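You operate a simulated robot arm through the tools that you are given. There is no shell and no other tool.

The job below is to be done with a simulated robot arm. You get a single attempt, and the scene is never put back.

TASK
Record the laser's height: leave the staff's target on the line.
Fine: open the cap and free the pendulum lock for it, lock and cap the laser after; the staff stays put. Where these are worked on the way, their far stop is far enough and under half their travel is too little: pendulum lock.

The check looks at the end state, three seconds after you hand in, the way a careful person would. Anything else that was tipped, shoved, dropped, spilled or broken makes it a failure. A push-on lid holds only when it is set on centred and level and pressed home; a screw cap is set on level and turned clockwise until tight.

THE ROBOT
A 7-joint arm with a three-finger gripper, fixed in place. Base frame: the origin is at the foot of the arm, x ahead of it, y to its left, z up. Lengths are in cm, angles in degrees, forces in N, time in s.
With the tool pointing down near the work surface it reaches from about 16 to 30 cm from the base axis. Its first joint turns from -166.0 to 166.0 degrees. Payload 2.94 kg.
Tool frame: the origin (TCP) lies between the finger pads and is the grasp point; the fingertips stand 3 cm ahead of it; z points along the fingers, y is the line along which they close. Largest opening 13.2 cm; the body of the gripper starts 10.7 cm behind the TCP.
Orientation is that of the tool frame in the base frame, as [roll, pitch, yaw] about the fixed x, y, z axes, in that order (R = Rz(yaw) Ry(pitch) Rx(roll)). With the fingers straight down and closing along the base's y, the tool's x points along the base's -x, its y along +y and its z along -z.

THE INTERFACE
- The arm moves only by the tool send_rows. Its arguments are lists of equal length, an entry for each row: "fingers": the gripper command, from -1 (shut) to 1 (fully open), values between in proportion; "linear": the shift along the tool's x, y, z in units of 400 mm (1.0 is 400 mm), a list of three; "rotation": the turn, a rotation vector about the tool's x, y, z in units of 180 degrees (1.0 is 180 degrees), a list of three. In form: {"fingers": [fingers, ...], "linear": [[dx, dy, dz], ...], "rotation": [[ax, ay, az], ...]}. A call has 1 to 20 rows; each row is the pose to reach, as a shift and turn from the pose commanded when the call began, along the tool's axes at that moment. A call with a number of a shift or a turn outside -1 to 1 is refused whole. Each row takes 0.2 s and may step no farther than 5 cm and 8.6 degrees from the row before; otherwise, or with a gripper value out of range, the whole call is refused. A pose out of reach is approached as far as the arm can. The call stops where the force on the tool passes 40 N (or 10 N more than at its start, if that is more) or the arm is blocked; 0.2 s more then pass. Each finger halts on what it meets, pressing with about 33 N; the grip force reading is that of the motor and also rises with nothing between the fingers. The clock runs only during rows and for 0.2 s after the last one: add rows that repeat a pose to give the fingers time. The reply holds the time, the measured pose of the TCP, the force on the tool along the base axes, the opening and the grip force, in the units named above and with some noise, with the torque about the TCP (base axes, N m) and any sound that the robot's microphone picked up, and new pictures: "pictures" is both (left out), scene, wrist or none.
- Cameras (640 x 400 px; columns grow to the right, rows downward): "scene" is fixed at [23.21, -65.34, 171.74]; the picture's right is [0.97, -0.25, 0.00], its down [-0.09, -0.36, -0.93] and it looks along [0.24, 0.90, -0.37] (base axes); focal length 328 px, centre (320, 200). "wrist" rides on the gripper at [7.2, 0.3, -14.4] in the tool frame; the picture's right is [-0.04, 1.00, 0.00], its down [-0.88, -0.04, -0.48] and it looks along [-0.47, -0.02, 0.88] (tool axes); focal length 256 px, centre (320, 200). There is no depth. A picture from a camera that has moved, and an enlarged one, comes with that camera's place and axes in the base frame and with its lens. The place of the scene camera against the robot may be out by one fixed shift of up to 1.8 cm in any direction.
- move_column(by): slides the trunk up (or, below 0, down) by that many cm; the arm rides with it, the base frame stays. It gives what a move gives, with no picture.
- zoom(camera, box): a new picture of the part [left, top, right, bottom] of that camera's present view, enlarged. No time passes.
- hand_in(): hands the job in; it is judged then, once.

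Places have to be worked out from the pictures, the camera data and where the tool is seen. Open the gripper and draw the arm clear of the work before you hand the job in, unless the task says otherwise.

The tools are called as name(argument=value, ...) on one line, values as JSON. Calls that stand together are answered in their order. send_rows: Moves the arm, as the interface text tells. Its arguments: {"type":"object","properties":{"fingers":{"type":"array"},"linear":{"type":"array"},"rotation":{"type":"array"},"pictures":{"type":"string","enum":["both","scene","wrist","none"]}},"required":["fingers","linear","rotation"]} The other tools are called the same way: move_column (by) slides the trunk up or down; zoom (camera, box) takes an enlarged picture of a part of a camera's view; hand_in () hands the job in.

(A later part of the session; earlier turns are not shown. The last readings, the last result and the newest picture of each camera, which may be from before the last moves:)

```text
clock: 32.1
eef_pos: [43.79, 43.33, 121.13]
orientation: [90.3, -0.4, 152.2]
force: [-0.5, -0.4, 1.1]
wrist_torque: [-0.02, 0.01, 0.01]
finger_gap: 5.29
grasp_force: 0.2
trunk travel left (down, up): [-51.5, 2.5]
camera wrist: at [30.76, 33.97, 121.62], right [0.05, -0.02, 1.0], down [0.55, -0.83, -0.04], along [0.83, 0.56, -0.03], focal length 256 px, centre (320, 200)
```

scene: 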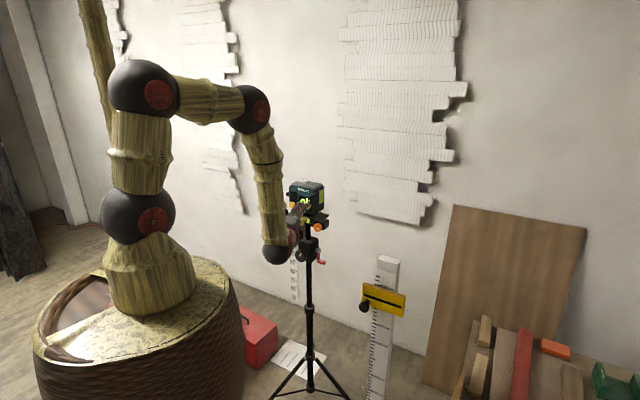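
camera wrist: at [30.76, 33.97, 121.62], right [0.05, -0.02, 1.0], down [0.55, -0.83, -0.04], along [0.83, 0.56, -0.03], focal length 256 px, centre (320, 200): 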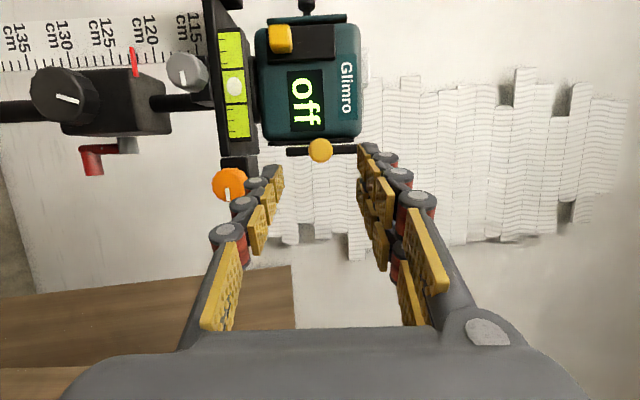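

Cap fully open. Next the pendulum-lock slider at ≈(43.2, 62.4, 117.5); I zoom in to check clearance to the vial bar below it and the track length.

zoom(camera="wrist", box=[200, 0, 380, 180])

zoom(camera="scene", box=[270, 165, 350, 265])

```text
2.22 times, centred on (290, 90) of wrist
camera zoom: at [30.76, 33.97, 121.62], right [0.05, -0.02, 1.0], down [0.55, -0.83, -0.04], along [0.83, 0.56, -0.03], focal length 569 px, centre (387, 444)
```

zoom: 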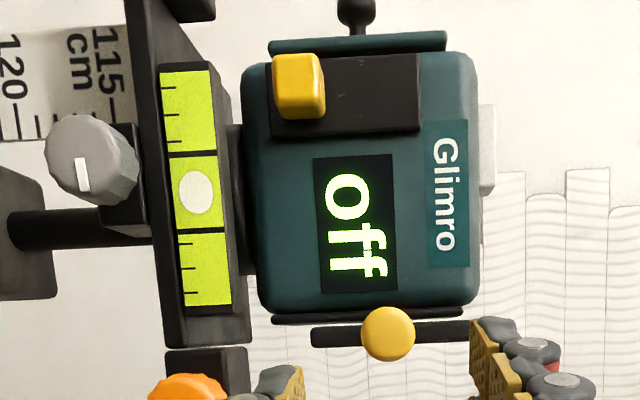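

```text
4.00 times, centred on (310, 215) of scene
camera zoom: at [23.21, -65.34, 171.74], right [0.97, -0.25, 0.0], down [-0.09, -0.36, -0.93], along [0.24, 0.9, -0.37], focal length 1314 px, centre (360, 140)
```

zoom: 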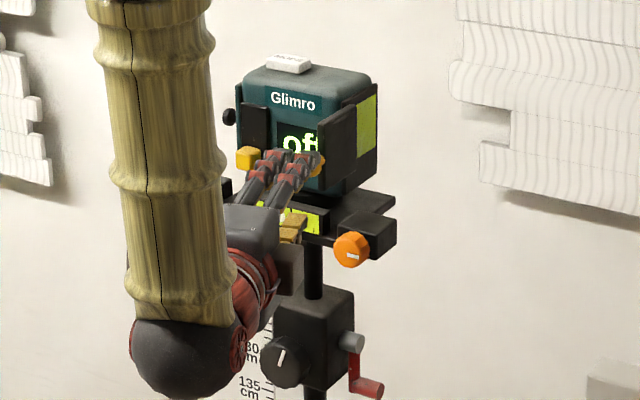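

Behind the cap a green window is now exposed. The slider has ~4.5 cm of track above it and ~2 cm below to the vial. I move sideways to a stand-off in front of the slider, yaw 72°, gap ~3.4 cm.

send_rows(fingers=[-0.485, -0.485, -0.485, -0.485, -0.485, -0.485, -0.485], linear=[[0.07, -0.03, 0.0], [0.14, -0.06, 0.0], [0.1986, -0.08, 0.02], [0.1986, -0.08, 0.08], [0.1986, -0.08, 0.14], [0.1986, -0.08, 0.2055], [0.1986, -0.08, 0.2055]], rotation=[[0, 0.018, 0], [0, 0.036, 0], [0, 0.0545, 0], [0, 0.0545, 0], [0, 0.0545, 0], [0, 0.0545, 0], [0, 0.0545, 0]])

```text
clock: 33.7
eef_pos: [40.65, 54.46, 118.03]
orientation: [90.3, -0.4, 161.9]
force: [-0.8, 0.1, -0.2]
wrist_torque: [0.01, -0.01, 0.01]
finger_gap: 3.4
grasp_force: 0.0
trunk travel left (down, up): [-51.5, 2.5]
camera wrist: at [29.45, 42.99, 118.49], right [0.05, -0.01, 1.0], down [0.69, -0.73, -0.04], along [0.72, 0.69, -0.03], focal length 256 px, centre (320, 200)
```

scene: 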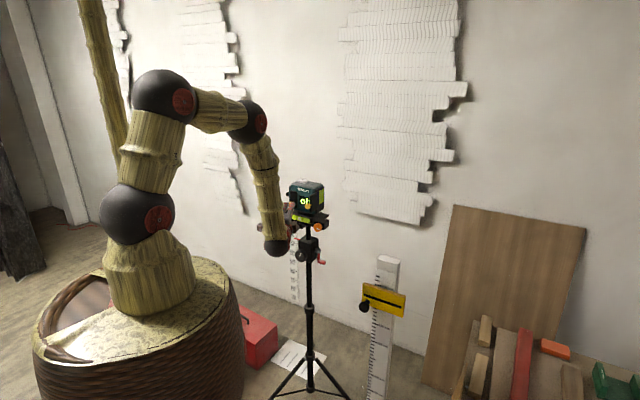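
wrist: 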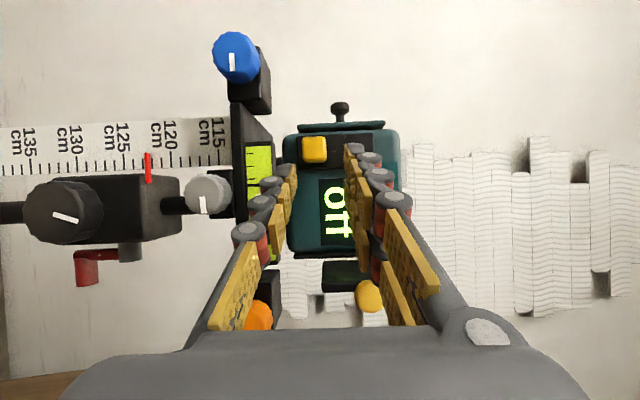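

The slider knob reads (43.1, 62.4, 117.4). I lower 0.4 cm and advance 5.1 cm so the fingertips straddle it.

send_rows(fingers=[-0.485, -0.485, -0.485, -0.485, -0.485], linear=[[0.0037, -0.011, 0.02], [0.0037, -0.011, 0.06], [0.0037, -0.011, 0.1], [0.0037, -0.011, 0.1275], [0.0037, -0.011, 0.1275]], rotation=[[0, 0, 0], [0, 0, 0], [0, 0, 0], [0, 0, 0], [0, 0, 0]])

```text
clock: 34.9
eef_pos: [42.02, 59.23, 117.46]
orientation: [90.1, -0.3, 161.9]
force: [-0.4, 0.0, -0.3]
wrist_torque: [-0.01, -0.01, 0.03]
finger_gap: 3.4
grasp_force: 0.0
trunk travel left (down, up): [-51.5, 2.5]
camera wrist: at [30.84, 47.76, 117.95], right [0.05, -0.01, 1.0], down [0.69, -0.73, -0.04], along [0.72, 0.69, -0.03], focal length 256 px, centre (320, 200)
```

scene: 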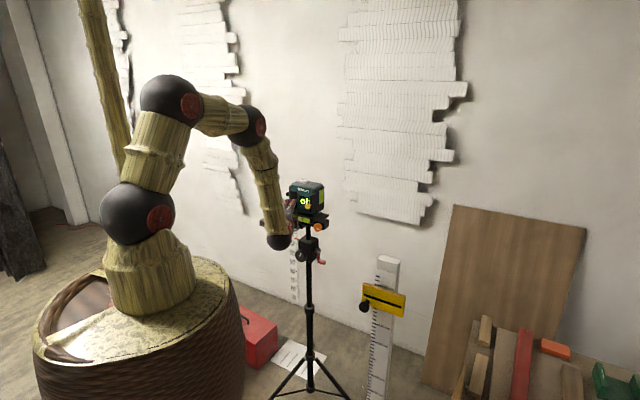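
wrist: 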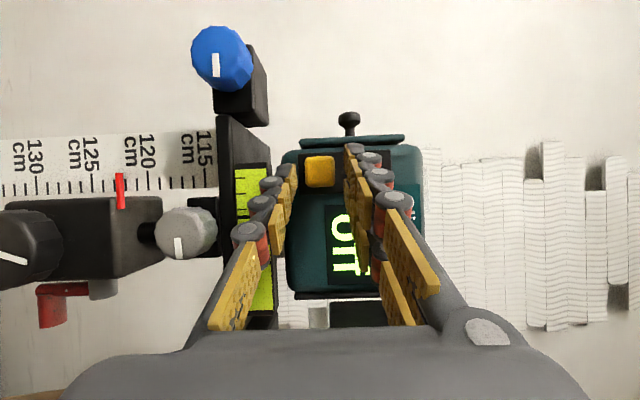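

The slider knob is squarely between the fingertips. I close and then lift 1 cm as a first test.

send_rows(fingers=[-1, -1, -1, -1, -1, -1, -1], linear=[[0, 0, 0], [0, 0, 0], [0, 0, 0], [0, 0, 0], [0, 0.008, 0], [0, 0.016, 0], [0, 0.025, 0]], rotation=[[0, 0, 0], [0, 0, 0], [0, 0, 0], [0, 0, 0], [0, 0, 0], [0, 0, 0], [0, 0, 0]])

```text
clock: 36.5
eef_pos: [42.12, 59.18, 118.6]
orientation: [90.2, -0.4, 161.9]
force: [0.5, 0.4, -0.5]
wrist_torque: [-0.1, -0.13, 0.16]
finger_gap: 2.17
grasp_force: 45.4
trunk travel left (down, up): [-51.5, 2.5]
camera wrist: at [30.84, 47.77, 118.96], right [0.05, -0.01, 1.0], down [0.69, -0.73, -0.04], along [0.72, 0.69, -0.03], focal length 256 px, centre (320, 200)
```

scene: 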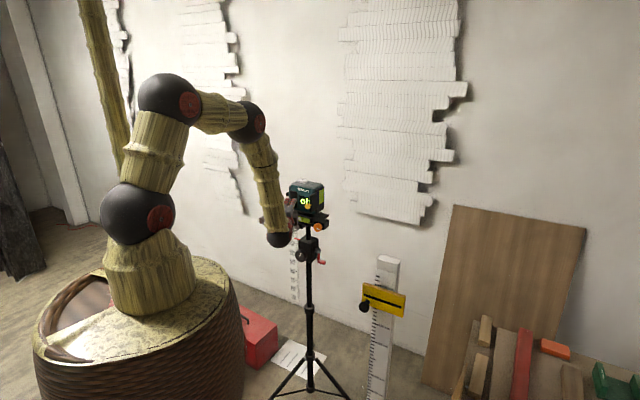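
wrist: 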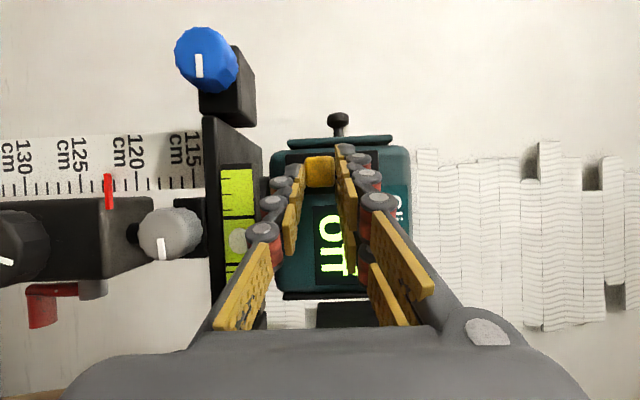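

The slider moves up with the grip freely. I keep lifting slowly until it reaches its far stop.

send_rows(fingers=[-1, -1, -1, -1, -1, -1, -1, -1, -1, -1], linear=[[0, 0.01, 0], [0, 0.02, 0], [0, 0.03, 0], [0, 0.04, 0], [0, 0.05, 0], [0, 0.06, 0], [0, 0.07, 0], [0, 0.08, 0], [0, 0.088, 0], [0, 0.095, 0]], rotation=[[0, 0, 0], [0, 0, 0], [0, 0, 0], [0, 0, 0], [0, 0, 0], [0, 0, 0], [0, 0, 0], [0, 0, 0], [0, 0, 0], [0, 0, 0]])

```text
clock: 38.6
eef_pos: [41.99, 59.21, 121.12]
orientation: [91.3, -0.7, 161.8]
force: [12.0, 18.4, -15.6]
wrist_torque: [-0.56, -0.16, -0.17]
finger_gap: 2.15
grasp_force: 45.0
trunk travel left (down, up): [-51.5, 2.5]
stopped in row 10: the force on the tool passed its limit at 42 N (the readings are from after the stop); the commanded pose is now the measured one
camera wrist: at [30.83, 47.8, 121.96], right [0.06, 0.01, 1.0], down [0.69, -0.73, -0.04], along [0.73, 0.69, -0.05], focal length 256 px, centre (320, 200)
```

scene: 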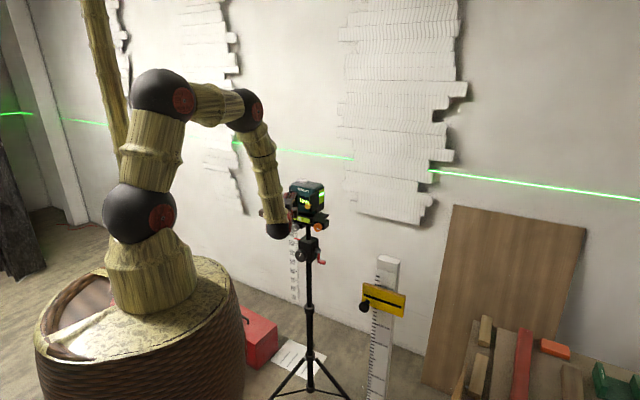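
wrist: 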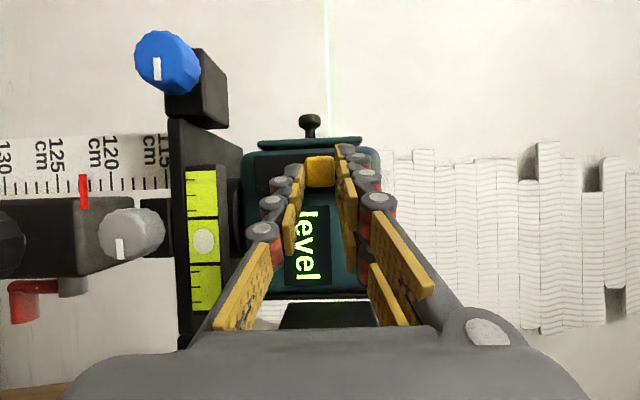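

The slider hit its upper stop after 3.6 cm of travel; the display now reads "level" and a green line is on the walls. I open the fingers and back away.

send_rows(fingers=[-0.8, -0.45, -0.45, -0.45, -0.45, -0.45, -0.45, -0.45, -0.45, -0.45], linear=[[0, -0.003, 0], [0, -0.003, 0], [0, -0.003, 0], [0, -0.003, -0.04], [0, -0.003, -0.08], [0, -0.003, -0.12], [0, -0.003, -0.16], [0, -0.003, -0.2], [0, -0.003, -0.22], [0, -0.003, -0.22]], rotation=[[0, 0, 0], [0, 0, 0], [0, 0, 0], [0, 0, 0], [0, 0, 0], [0, 0, 0], [0, 0, 0], [0, 0, 0], [0, 0, 0], [0, 0, 0]])

zoom(camera="scene", box=[340, 240, 430, 400])

zoom(camera="wrist", box=[180, 50, 460, 330])

```text
clock: 40.8
eef_pos: [39.16, 50.57, 121.52]
orientation: [91.1, -0.6, 161.9]
force: [-0.5, -0.2, 1.0]
wrist_torque: [0.01, -0.02, -0.02]
finger_gap: 3.65
grasp_force: 0.1
trunk travel left (down, up): [-51.5, 2.5]
camera wrist: at [27.88, 39.12, 122.2], right [0.06, 0.0, 1.0], down [0.69, -0.73, -0.04], along [0.72, 0.69, -0.04], focal length 256 px, centre (320, 200)
```

scene: 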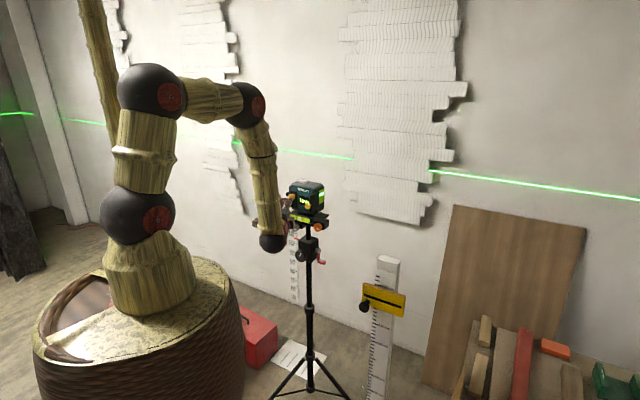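
wrist: 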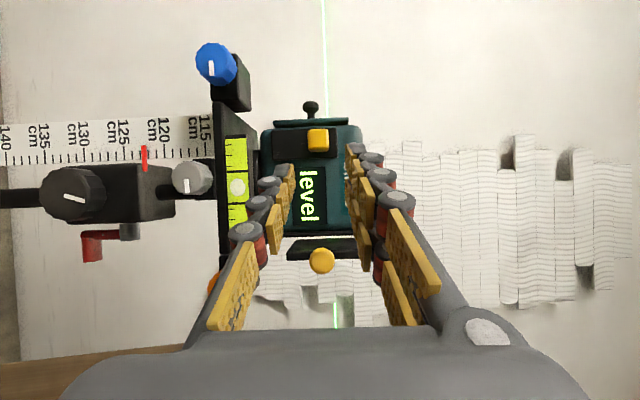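

```text
2.50 times, centred on (385, 320) of scene
camera zoom: at [23.21, -65.34, 171.74], right [0.97, -0.25, 0.0], down [-0.09, -0.36, -0.93], along [0.24, 0.9, -0.37], focal length 821 px, centre (158, -100)
```

zoom: 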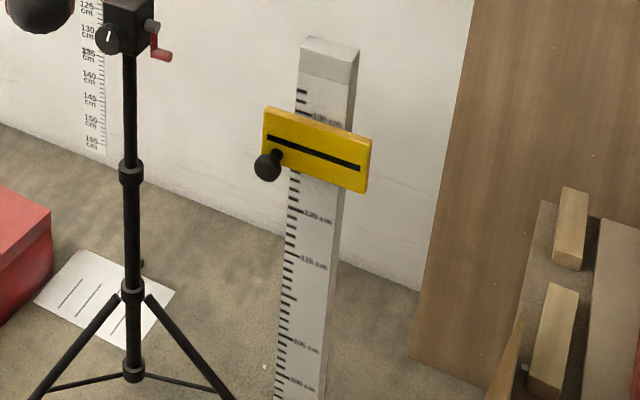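

```text
1.43 times, centred on (320, 190) of wrist
camera zoom: at [27.88, 39.12, 122.2], right [0.06, 0.0, 1.0], down [0.69, -0.73, -0.04], along [0.72, 0.69, -0.04], focal length 366 px, centre (320, 214)
```

zoom: 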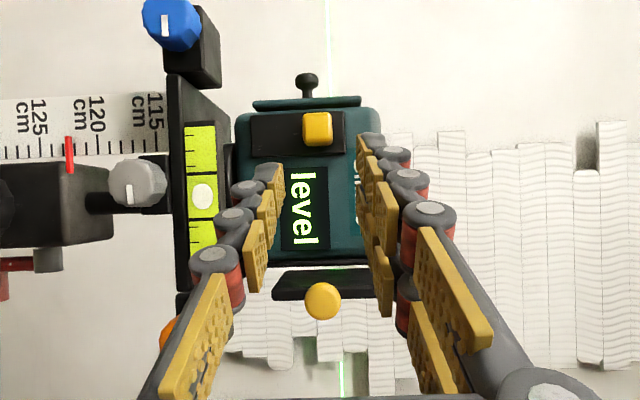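

The pendulum is freed and the laser shows "level"; the green plane reads z≈122 on the wall. The staff is at ≈(50.5, -13.5), and its target line now sits at z≈126.7, so it must come down ~4.7 cm. I retreat and turn the tool downward to look at the target.

send_rows(fingers=[-0.45, -0.45, -0.45, -0.45, -0.45, -0.45, -0.45, -0.45, -0.45, -0.45, -0.45, -0.45, -0.45, -0.45, -0.45], linear=[[-0.027, 0.051, -0.067], [-0.054, 0.102, -0.135], [-0.082, 0.153, -0.202], [-0.109, 0.204, -0.269], [-0.136, 0.254, -0.337], [-0.163, 0.305, -0.404], [-0.19, 0.356, -0.471], [-0.218, 0.407, -0.539], [-0.245, 0.458, -0.606], [-0.272, 0.509, -0.674], [-0.299, 0.56, -0.741], [-0.327, 0.611, -0.808], [-0.354, 0.662, -0.876], [-0.381, 0.7125, -0.943], [-0.381, 0.7125, -0.943]], rotation=[[0.036, 0, 0], [0.071, 0, 0], [0.107, 0, 0], [0.143, 0, 0], [0.179, 0, 0], [0.214, 0, 0], [0.25, 0, 0], [0.286, 0, 0], [0.321, 0, 0], [0.357, 0, 0], [0.393, 0, 0], [0.429, 0, 0], [0.464, 0, 0], [0.5, 0, 0], [0.5, 0, 0]])

```text
clock: 44.0
eef_pos: [42.37, 10.18, 150.61]
orientation: [-178.9, -0.6, 161.9]
force: [0.3, -0.1, 0.5]
wrist_torque: [-0.01, 0.01, 0.01]
finger_gap: 3.63
grasp_force: 0.1
trunk travel left (down, up): [-51.5, 2.5]
camera wrist: at [35.95, 12.94, 165.13], right [0.35, 0.94, -0.02], down [0.83, -0.3, 0.47], along [0.43, -0.18, -0.88], focal length 256 px, centre (320, 200)
```

scene: 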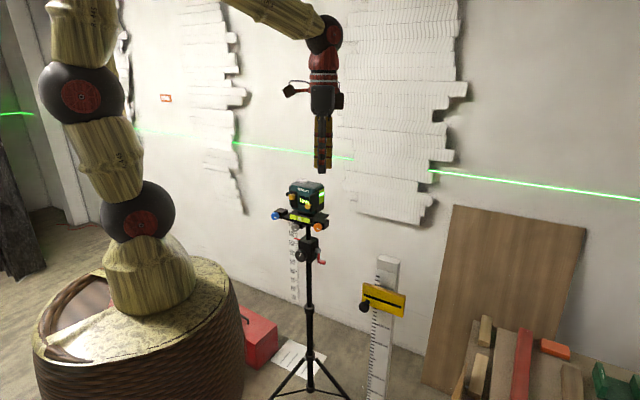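
wrist: 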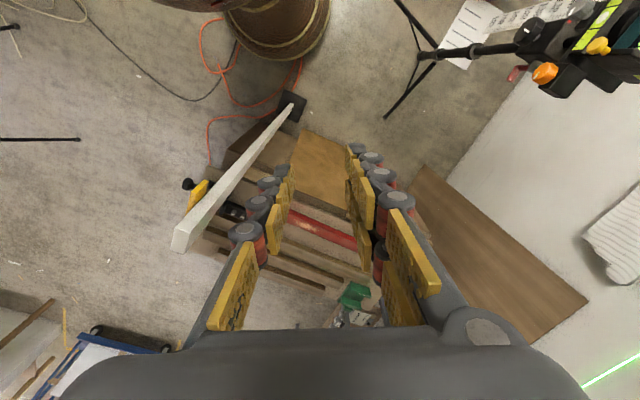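

The tool is down and the arm is in its comfortable pose. I zoom on the staff from above and from the scene camera.

zoom(camera="wrist", box=[160, 150, 260, 260])

zoom(camera="scene", box=[350, 245, 420, 335])

```text
3.64 times, centred on (210, 205) of wrist
camera zoom: at [35.95, 12.94, 165.13], right [0.35, 0.94, -0.02], down [0.83, -0.3, 0.47], along [0.43, -0.18, -0.88], focal length 931 px, centre (720, 182)
```

zoom: 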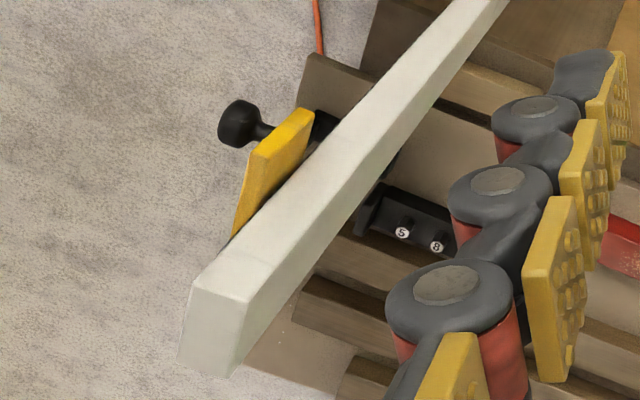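

```text
4.44 times, centred on (385, 290) of scene
camera zoom: at [23.21, -65.34, 171.74], right [0.97, -0.25, 0.0], down [-0.09, -0.36, -0.93], along [0.24, 0.9, -0.37], focal length 1460 px, centre (31, -200)
```

zoom: 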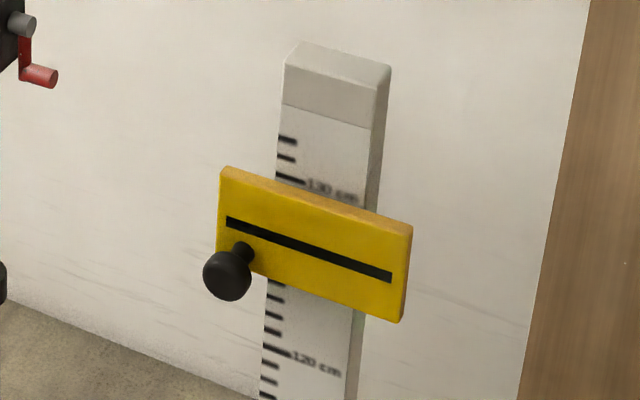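

There's a hint of green on the staff's side edge below the target. I zoom in further there.

zoom(camera="scene", box=[370, 290, 400, 330])

zoom(camera="wrist", box=[185, 170, 235, 220])

```text
10.00 times, centred on (385, 310) of scene
camera zoom: at [23.21, -65.34, 171.74], right [0.97, -0.25, 0.0], down [-0.09, -0.36, -0.93], along [0.24, 0.9, -0.37], focal length 3285 px, centre (-330, -900)
```

zoom: 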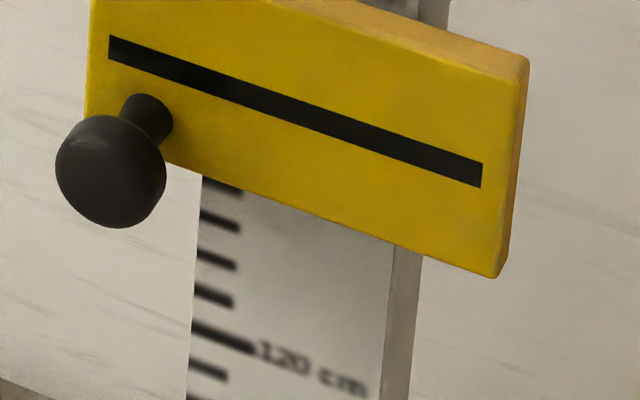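

```text
8.00 times, centred on (210, 195) of wrist
camera zoom: at [35.95, 12.94, 165.13], right [0.35, 0.94, -0.02], down [0.83, -0.3, 0.47], along [0.43, -0.18, -0.88], focal length 2048 px, centre (1200, 240)
```

zoom: 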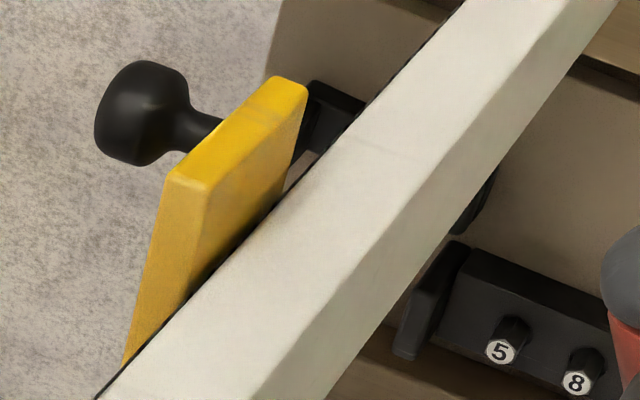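

No line shows on the staff even on faces turned toward the laser. I check where the green line runs and whether the open cap plate shadows the staff.

zoom(camera="scene", box=[0, 90, 320, 290])

zoom(camera="scene", box=[320, 100, 640, 300])

zoom(camera="scene", box=[265, 170, 345, 240])

zoom(camera="wrist", box=[500, 0, 640, 110])

```text
2.00 times, centred on (160, 190) of scene
camera zoom: at [23.21, -65.34, 171.74], right [0.97, -0.25, 0.0], down [-0.09, -0.36, -0.93], along [0.24, 0.9, -0.37], focal length 657 px, centre (640, 220)
```

zoom: 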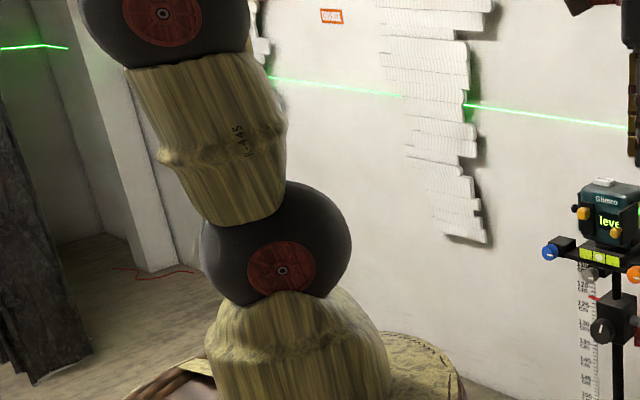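

```text
2.00 times, centred on (480, 200) of scene
camera zoom: at [23.21, -65.34, 171.74], right [0.97, -0.25, 0.0], down [-0.09, -0.36, -0.93], along [0.24, 0.9, -0.37], focal length 657 px, centre (0, 200)
```

zoom: 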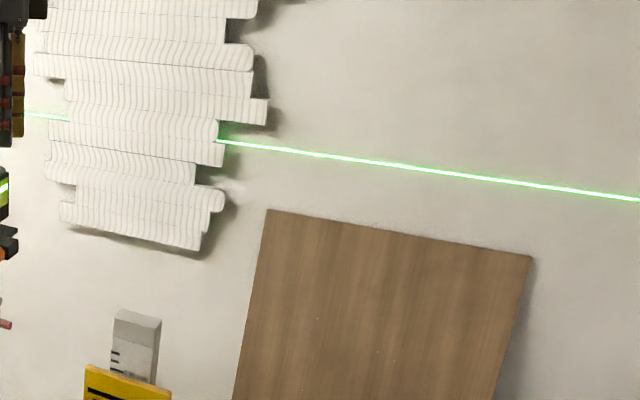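

```text
5.71 times, centred on (305, 205) of scene
camera zoom: at [23.21, -65.34, 171.74], right [0.97, -0.25, 0.0], down [-0.09, -0.36, -0.93], along [0.24, 0.9, -0.37], focal length 1877 px, centre (406, 171)
```

zoom: 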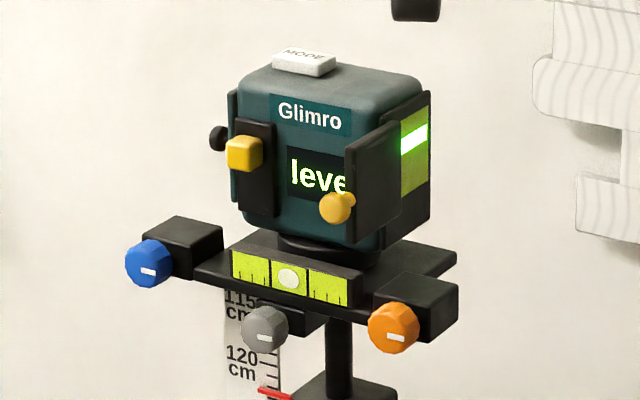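

```text
3.64 times, centred on (570, 55) of wrist
camera zoom: at [35.95, 12.94, 165.13], right [0.35, 0.94, -0.02], down [0.83, -0.3, 0.47], along [0.43, -0.18, -0.88], focal length 931 px, centre (-589, 727)
```

zoom: 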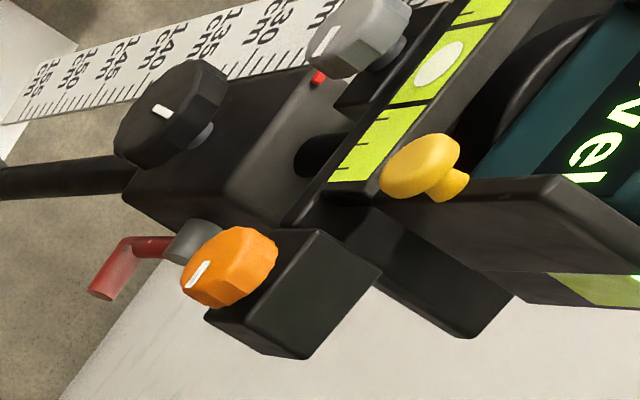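

The window stripe shows the beam leaving the laser at about z≈122. I tilt the camera toward the staff from the laser's side to see whether the line lands on it.

send_rows(fingers=[-0.45, -0.45, -0.45, -0.45, -0.45, -0.45, -0.45], linear=[[-0.012, -0.022, 0.058], [-0.024, -0.045, 0.117], [-0.036, -0.067, 0.175], [-0.049, -0.089, 0.233], [-0.061, -0.112, 0.292], [-0.073, -0.134, 0.35], [-0.073, -0.134, 0.35]], rotation=[[0.042, 0, 0], [0.083, 0, 0], [0.125, 0, 0], [0.167, 0, 0], [0.208, 0, 0], [0.25, 0, 0], [0.25, 0, 0]])

```text
clock: 45.6
eef_pos: [43.24, 3.87, 136.63]
orientation: [-134.1, -0.6, 161.9]
force: [0.4, 0.0, 0.0]
wrist_torque: [0.05, -0.01, 0.01]
finger_gap: 3.62
grasp_force: 0.0
trunk travel left (down, up): [-51.5, 2.5]
camera wrist: at [39.87, 16.09, 146.46], right [0.25, 0.65, -0.72], down [0.94, 0.03, 0.35], along [0.24, -0.76, -0.6], focal length 256 px, centre (320, 200)
```

scene: 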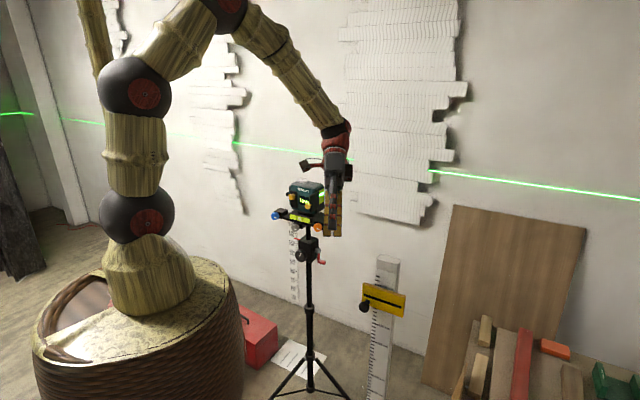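
wrist: 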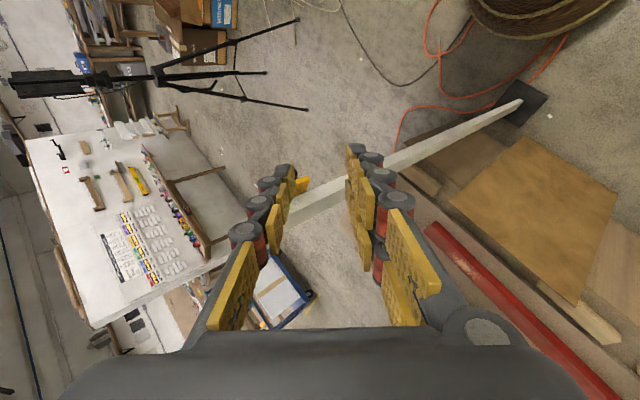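

zoom(camera="wrist", box=[270, 150, 390, 250])

zoom(camera="wrist", box=[0, 0, 200, 400])

```text
4.00 times, centred on (330, 200) of wrist
camera zoom: at [39.87, 16.09, 146.46], right [0.25, 0.65, -0.72], down [0.94, 0.03, 0.35], along [0.24, -0.76, -0.6], focal length 1024 px, centre (280, 200)
```

zoom: 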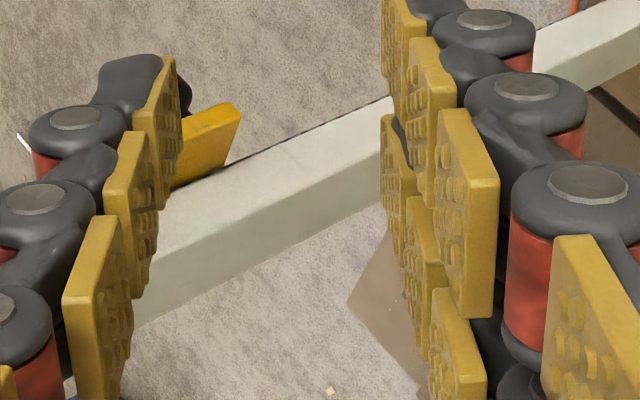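

```text
1.00 times, centred on (100, 200) of wrist (not enlarged: the box is as wide or as high as the picture)
camera zoom: at [39.87, 16.09, 146.46], right [0.25, 0.65, -0.72], down [0.94, 0.03, 0.35], along [0.24, -0.76, -0.6], focal length 256 px, centre (540, 200)
```

zoom: 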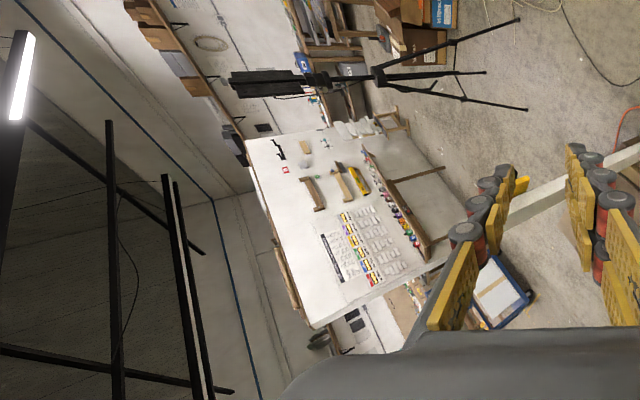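

Still no line on the staff, though walls behind the laser are lit. I turn the camera toward az ≈ -60° with an upright view to see which sectors the line reaches.

send_rows(fingers=[-0.45, -0.45, -0.45, -0.45, -0.45, -0.45, -0.45, -0.45, -0.45, -0.45, -0.45, -0.45, -0.45, -0.45, -0.45, -0.45], linear=[[0, -0.03, -0.029], [0, -0.06, -0.058], [0, -0.09, -0.087], [0, -0.09, -0.087], [0, -0.09, -0.087], [0, -0.09, -0.087], [0, -0.09, -0.087], [0, -0.09, -0.087], [0, -0.09, -0.087], [0, -0.09, -0.087], [0, -0.09, -0.087], [0, -0.09, -0.087], [0, -0.09, -0.087], [0, -0.09, -0.087], [0, -0.09, -0.087], [0, -0.09, -0.087]], rotation=[[0.0262, -0.0012, -0.0363], [0.0524, -0.0025, -0.0727], [0.0786, -0.0037, -0.109], [0.1048, -0.0049, -0.1453], [0.131, -0.0062, -0.1817], [0.1572, -0.0074, -0.218], [0.1834, -0.0086, -0.2543], [0.2096, -0.0099, -0.2907], [0.2358, -0.0111, -0.327], [0.262, -0.0123, -0.3633], [0.2882, -0.0136, -0.3997], [0.3144, -0.0148, -0.436], [0.3406, -0.016, -0.4723], [0.3668, -0.0173, -0.5087], [0.393, -0.0185, -0.545], [0.393, -0.0185, -0.545]])

```text
clock: 49.0
eef_pos: [43.14, 4.05, 141.58]
orientation: [130.0, -89.5, -9.9]
force: [-0.9, -1.2, -0.2]
wrist_torque: [-0.01, -0.02, 0.01]
finger_gap: 3.61
grasp_force: 0.2
trunk travel left (down, up): [-51.5, 2.5]
camera wrist: at [35.99, 16.41, 148.95], right [-0.87, -0.5, -0.04], down [-0.21, 0.43, -0.88], along [0.45, -0.75, -0.48], focal length 256 px, centre (320, 200)
```

scene: 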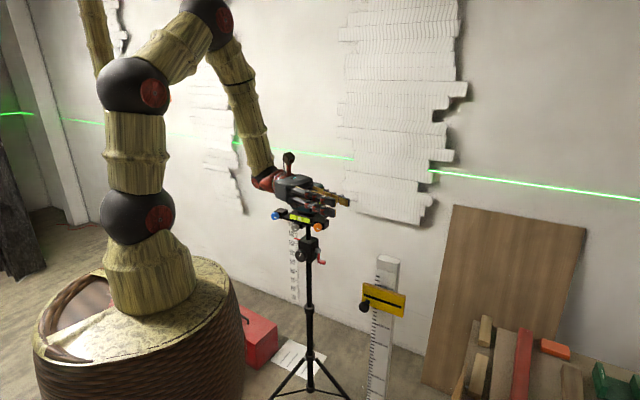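
wrist: 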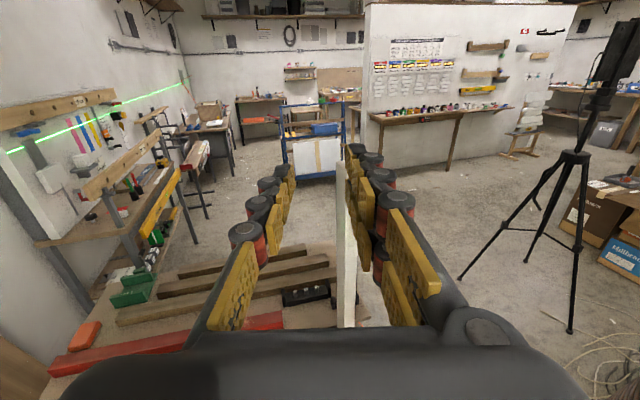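

The view shows the line on the back wall at left but nothing on the partition straight behind the staff. I zoom to see where the line ends.

zoom(camera="wrist", box=[120, 40, 380, 200])

zoom(camera="wrist", box=[340, 20, 640, 200])

zoom(camera="wrist", box=[280, 140, 400, 240])

```text
2.46 times, centred on (250, 120) of wrist
camera zoom: at [35.99, 16.41, 148.95], right [-0.87, -0.5, -0.04], down [-0.21, 0.43, -0.88], along [0.45, -0.75, -0.48], focal length 630 px, centre (492, 397)
```

zoom: 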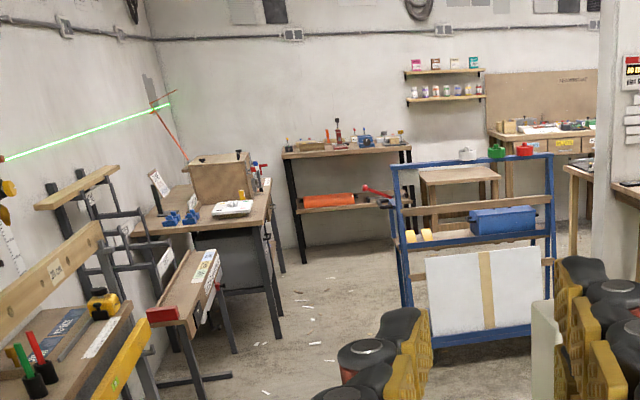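

```text
2.13 times, centred on (490, 110) of wrist
camera zoom: at [35.99, 16.41, 148.95], right [-0.87, -0.5, -0.04], down [-0.21, 0.43, -0.88], along [0.45, -0.75, -0.48], focal length 546 px, centre (-43, 392)
```

zoom: 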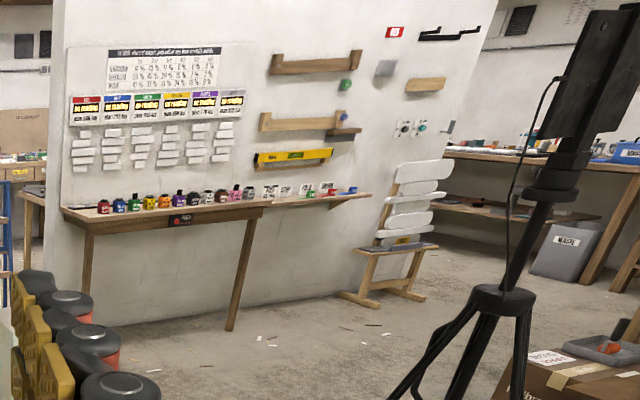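

```text
4.00 times, centred on (340, 190) of wrist
camera zoom: at [35.99, 16.41, 148.95], right [-0.87, -0.5, -0.04], down [-0.21, 0.43, -0.88], along [0.45, -0.75, -0.48], focal length 1024 px, centre (240, 240)
```

zoom: 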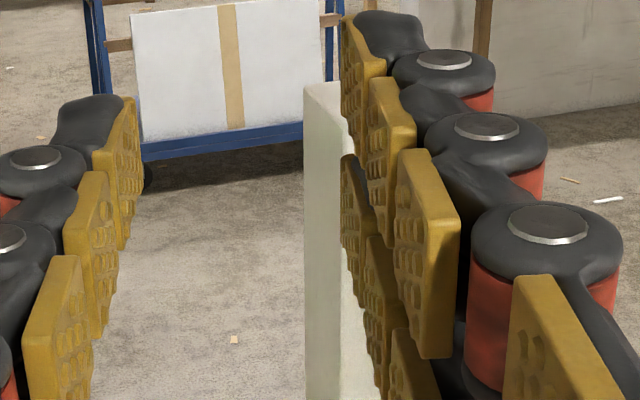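

zoom(camera="wrist", box=[310, 200, 390, 330])

zoom(camera="wrist", box=[330, 215, 365, 265])

```text
3.08 times, centred on (350, 265) of wrist
camera zoom: at [35.99, 16.41, 148.95], right [-0.87, -0.5, -0.04], down [-0.21, 0.43, -0.88], along [0.45, -0.75, -0.48], focal length 788 px, centre (228, 0)
```

zoom: 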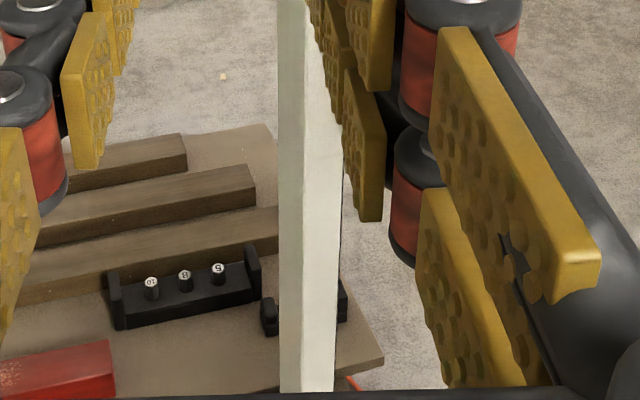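

```text
8.00 times, centred on (348, 240) of wrist
camera zoom: at [35.99, 16.41, 148.95], right [-0.87, -0.5, -0.04], down [-0.21, 0.43, -0.88], along [0.45, -0.75, -0.48], focal length 2048 px, centre (100, -120)
```

zoom: 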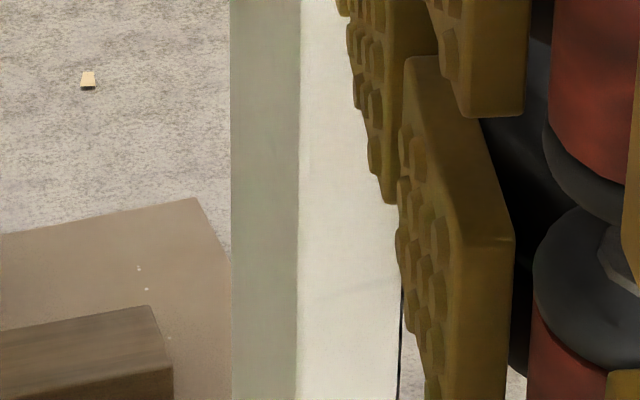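

The line on the wall is hidden behind the brick patches and never appears on staff or partition, so I can't yet tell if the staff is shadowed by the cap or just not lit. I'll test by turning the tool down with the camera on the laser side, then dipping the fingers through the z≈122 plane.

send_rows(fingers=[-0.45, -0.45, -0.45, -0.45, -0.45, -0.45, -0.45, -0.45, -0.45, -0.45, -0.45, -0.45, -0.45, -0.45, -0.45, -0.45, -0.45, -0.45, -0.45, -0.45], linear=[[0, -0.024, -0.018], [0, -0.049, -0.035], [0, -0.073, -0.053], [0, -0.097, -0.071], [0, -0.122, -0.089], [0, -0.146, -0.106], [0, -0.17, -0.124], [0, -0.194, -0.142], [0, -0.219, -0.159], [0, -0.243, -0.177], [0, -0.243, -0.177], [0, -0.243, -0.177], [0, -0.243, -0.177], [0, -0.243, -0.177], [0, -0.243, -0.177], [0, -0.243, -0.177], [0, -0.243, -0.177], [0, -0.243, -0.177], [0, -0.243, -0.177], [0, -0.243, -0.177]], rotation=[[-0.0318, 0, 0.0318], [-0.0636, 0, 0.0636], [-0.0954, 0, 0.0954], [-0.1272, 0, 0.1272], [-0.159, 0, 0.159], [-0.1908, 0, 0.1908], [-0.2226, 0, 0.2226], [-0.2544, 0, 0.2544], [-0.2862, 0, 0.2862], [-0.318, 0, 0.318], [-0.3498, 0, 0.3498], [-0.3816, 0, 0.3816], [-0.4134, 0, 0.4134], [-0.4452, 0, 0.4452], [-0.477, 0, 0.477], [-0.5088, 0, 0.5088], [-0.5406, 0, 0.5406], [-0.5724, 0, 0.5724], [-0.6042, 0, 0.6042], [-0.636, 0, 0.636]], pictures="wrist")

```text
clock: 53.2
eef_pos: [48.11, 15.07, 141.65]
orientation: [-167.1, -1.8, 132.4]
force: [-0.8, -0.4, -0.8]
wrist_torque: [0.03, 0.01, 0.0]
finger_gap: 3.66
grasp_force: 0.0
trunk travel left (down, up): [-51.5, 2.5]
camera wrist: at [46.2, 22.38, 155.86], right [0.74, 0.63, -0.22], down [0.65, -0.61, 0.44], along [0.14, -0.48, -0.87], focal length 256 px, centre (320, 200)
```

wrist: 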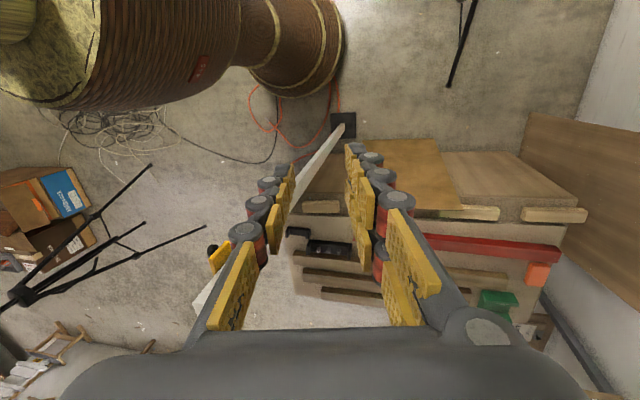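

send_rows(fingers=[-0.45, -0.45, -0.45, -0.45, -0.45, -0.45], linear=[[0.013, 0.054, 0.084], [0.026, 0.108, 0.168], [0.038, 0.162, 0.251], [0.051, 0.216, 0.335], [0.064, 0.27, 0.419], [0.064, 0.27, 0.419]], rotation=[[0, 0, 0], [0, 0, 0], [0, 0, 0], [0, 0, 0], [0, 0, 0], [0, 0, 0]])

zoom(camera="wrist", box=[200, 120, 440, 280])

```text
clock: 54.6
eef_pos: [50.93, 21.83, 123.06]
orientation: [-167.2, -1.8, 132.3]
force: [-0.5, -0.8, 0.1]
wrist_torque: [0.01, -0.02, 0.0]
finger_gap: 3.63
grasp_force: 0.0
trunk travel left (down, up): [-51.5, 2.5]
camera wrist: at [49.05, 29.21, 137.27], right [0.74, 0.63, -0.22], down [0.65, -0.61, 0.44], along [0.14, -0.48, -0.87], focal length 256 px, centre (320, 200)
```

scene: 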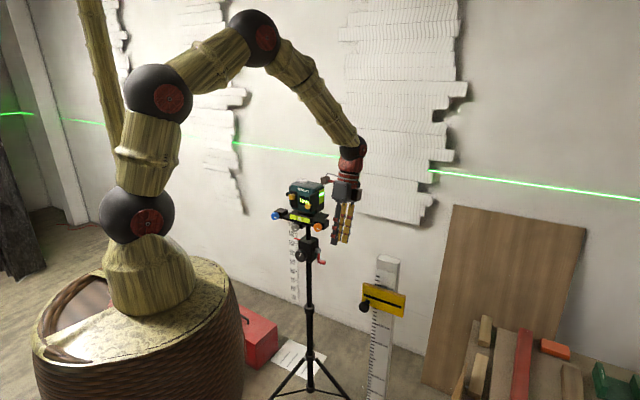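
wrist: 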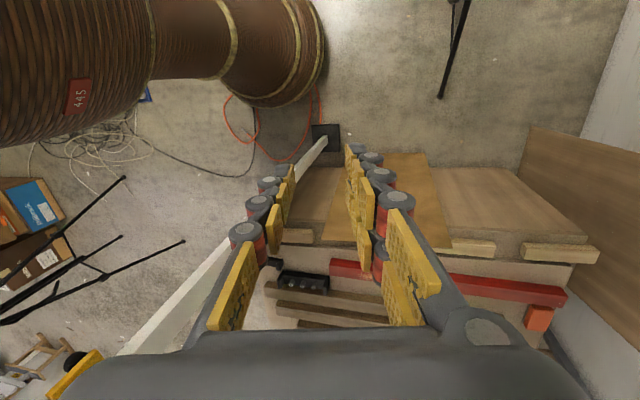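

```text
2.50 times, centred on (320, 200) of wrist
camera zoom: at [49.05, 29.21, 137.27], right [0.74, 0.63, -0.22], down [0.65, -0.61, 0.44], along [0.14, -0.48, -0.87], focal length 640 px, centre (320, 200)
```

zoom: 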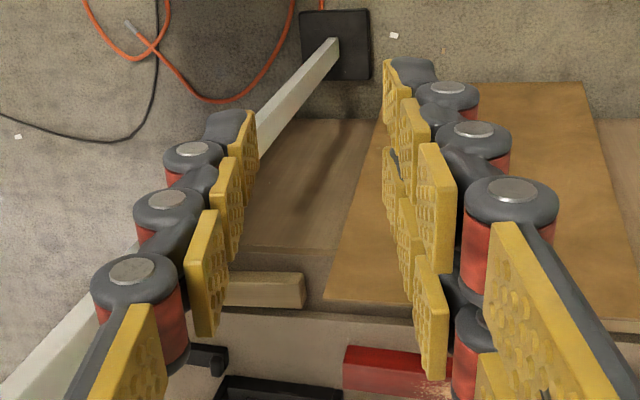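

No green on the fingers here. I repeat the test directly in front of the open window (az ≈ -45°), keeping ~17 cm away from it.

send_rows(fingers=[-0.45, -0.45, -0.45, -0.45, -0.45, -0.45, -0.45], linear=[[0.032, 0.111, -0.024], [0.063, 0.222, -0.049], [0.095, 0.333, -0.073], [0.127, 0.443, -0.097], [0.158, 0.554, -0.122], [0.19, 0.665, -0.146], [0.19, 0.665, -0.146]], rotation=[[0, 0, 0], [0, 0, 0], [0, 0, 0], [0, 0, 0], [0, 0, 0], [0, 0, 0], [0, 0, 0]])

zoom(camera="wrist", box=[200, 120, 440, 280])

zoom(camera="scene", box=[280, 150, 400, 270])

```text
clock: 56.2
eef_pos: [65.96, 45.99, 122.97]
orientation: [-167.1, -1.9, 132.3]
force: [-1.0, 0.3, 0.1]
wrist_torque: [0.04, -0.05, -0.02]
finger_gap: 3.66
grasp_force: 0.0
trunk travel left (down, up): [-51.5, 2.5]
camera wrist: at [64.1, 53.19, 137.1], right [0.74, 0.63, -0.22], down [0.65, -0.61, 0.44], along [0.14, -0.48, -0.87], focal length 256 px, centre (320, 200)
```

scene: 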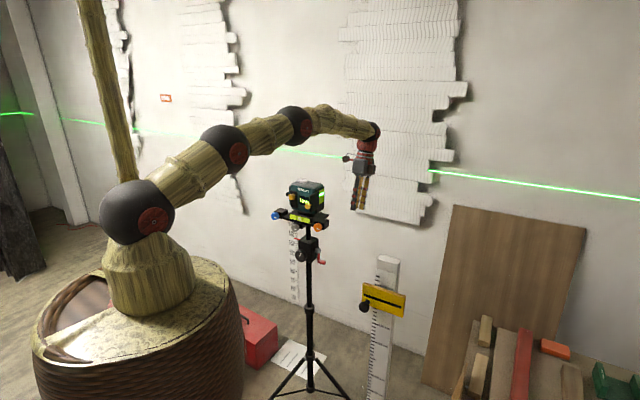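
wrist: 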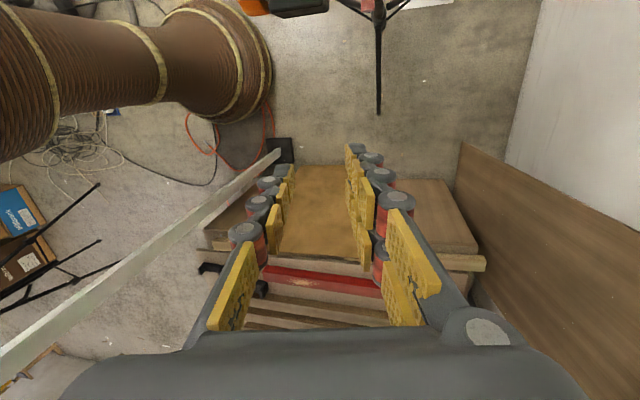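

```text
2.50 times, centred on (320, 200) of wrist
camera zoom: at [64.1, 53.19, 137.1], right [0.74, 0.63, -0.22], down [0.65, -0.61, 0.44], along [0.14, -0.48, -0.87], focal length 640 px, centre (320, 200)
```

zoom: 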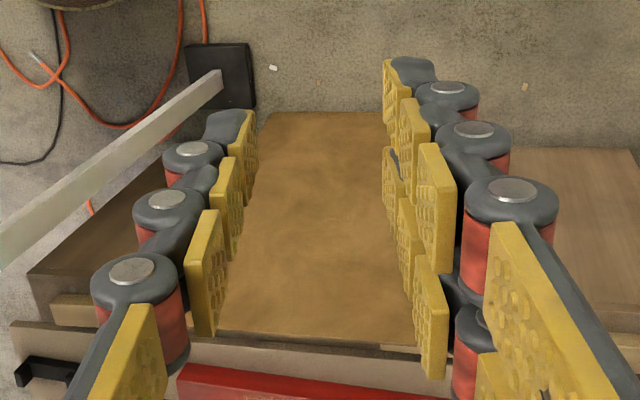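

```text
3.33 times, centred on (340, 210) of scene
camera zoom: at [23.21, -65.34, 171.74], right [0.97, -0.25, 0.0], down [-0.09, -0.36, -0.93], along [0.24, 0.9, -0.37], focal length 1095 px, centre (253, 167)
```

zoom: 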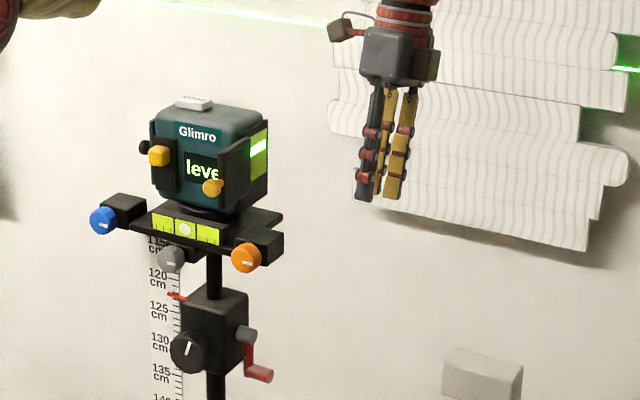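

Nothing but the room walls gets the line drawn, so I'll measure its height instead: the bright stripe on the window is at line height. I swing to an upright view of the window from the right, then lower the trunk so the camera sits near z≈122.

send_rows(fingers=[-0.45, -0.45, -0.45, -0.45, -0.45, -0.45, -0.45, -0.45, -0.45, -0.45, -0.45, -0.45, -0.45], linear=[[-0.007, -0.01, -0.011], [-0.015, -0.019, -0.022], [-0.022, -0.029, -0.033], [-0.029, -0.039, -0.043], [-0.036, -0.048, -0.054], [-0.044, -0.058, -0.065], [-0.051, -0.068, -0.076], [-0.058, -0.077, -0.087], [-0.066, -0.087, -0.098], [-0.073, -0.097, -0.108], [-0.08, -0.106, -0.119], [-0.0875, -0.116, -0.13], [-0.0875, -0.116, -0.13]], rotation=[[-0.0117, 0.0412, 0.0022], [-0.0234, 0.0825, 0.0044], [-0.0351, 0.1237, 0.0067], [-0.0468, 0.1649, 0.0089], [-0.0585, 0.2062, 0.0111], [-0.0703, 0.2474, 0.0133], [-0.082, 0.2886, 0.0155], [-0.0937, 0.3299, 0.0177], [-0.1054, 0.3711, 0.02], [-0.1171, 0.4123, 0.0222], [-0.1288, 0.4536, 0.0244], [-0.1405, 0.4948, 0.0266], [-0.1405, 0.4948, 0.0266]], pictures="none")

move_column(by=-14)

send_rows(fingers=[-0.45], linear=[[0, 0, 0]], rotation=[[0, 0, 0]])

```text
clock: 59.0
eef_pos: [66.08, 41.14, 128.95]
orientation: [-19.4, -89.8, -47.2]
force: [0.0, -0.1, -0.3]
wrist_torque: [0.0, 0.03, -0.01]
finger_gap: 3.63
grasp_force: 0.0
trunk travel left (down, up): [-51.5, 2.5]
```

```text
clock: 60.7
eef_pos: [65.94, 41.01, 114.95]
orientation: [-46.4, -89.9, -20.2]
force: [0.3, -0.1, 0.5]
wrist_torque: [0.01, 0.03, 0.02]
finger_gap: 3.64
grasp_force: 0.0
trunk travel left (down, up): [-37.5, 16.5]
```

```text
clock: 61.1
eef_pos: [65.9, 40.99, 114.93]
orientation: [-61.2, -89.9, -5.4]
force: [-0.6, -0.2, -0.3]
wrist_torque: [-0.01, 0.01, 0.0]
finger_gap: 3.63
grasp_force: 0.0
trunk travel left (down, up): [-37.5, 16.5]
camera wrist: at [72.1, 27.92, 122.16], right [0.92, 0.4, -0.04], down [0.15, -0.45, -0.88], along [-0.37, 0.8, -0.47], focal length 256 px, centre (320, 200)
```

scene: 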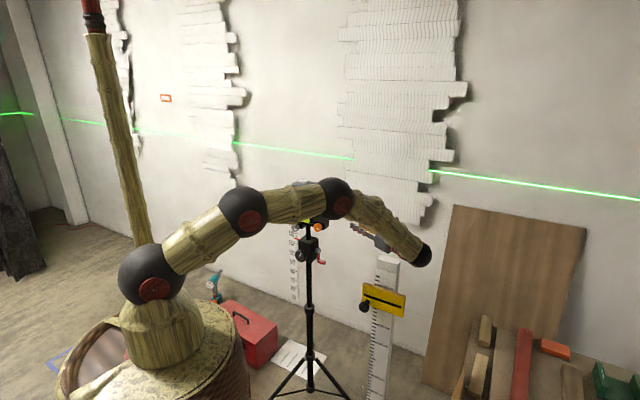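
wrist: 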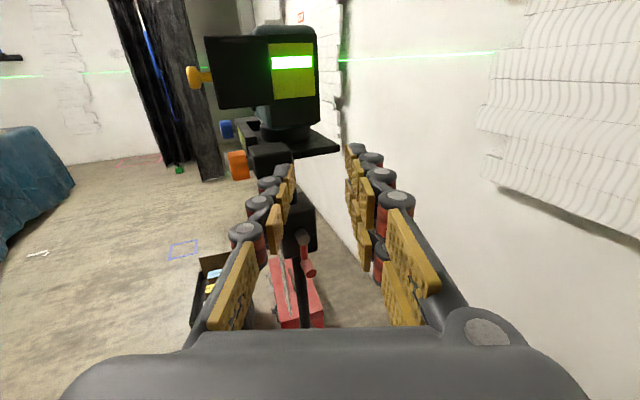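

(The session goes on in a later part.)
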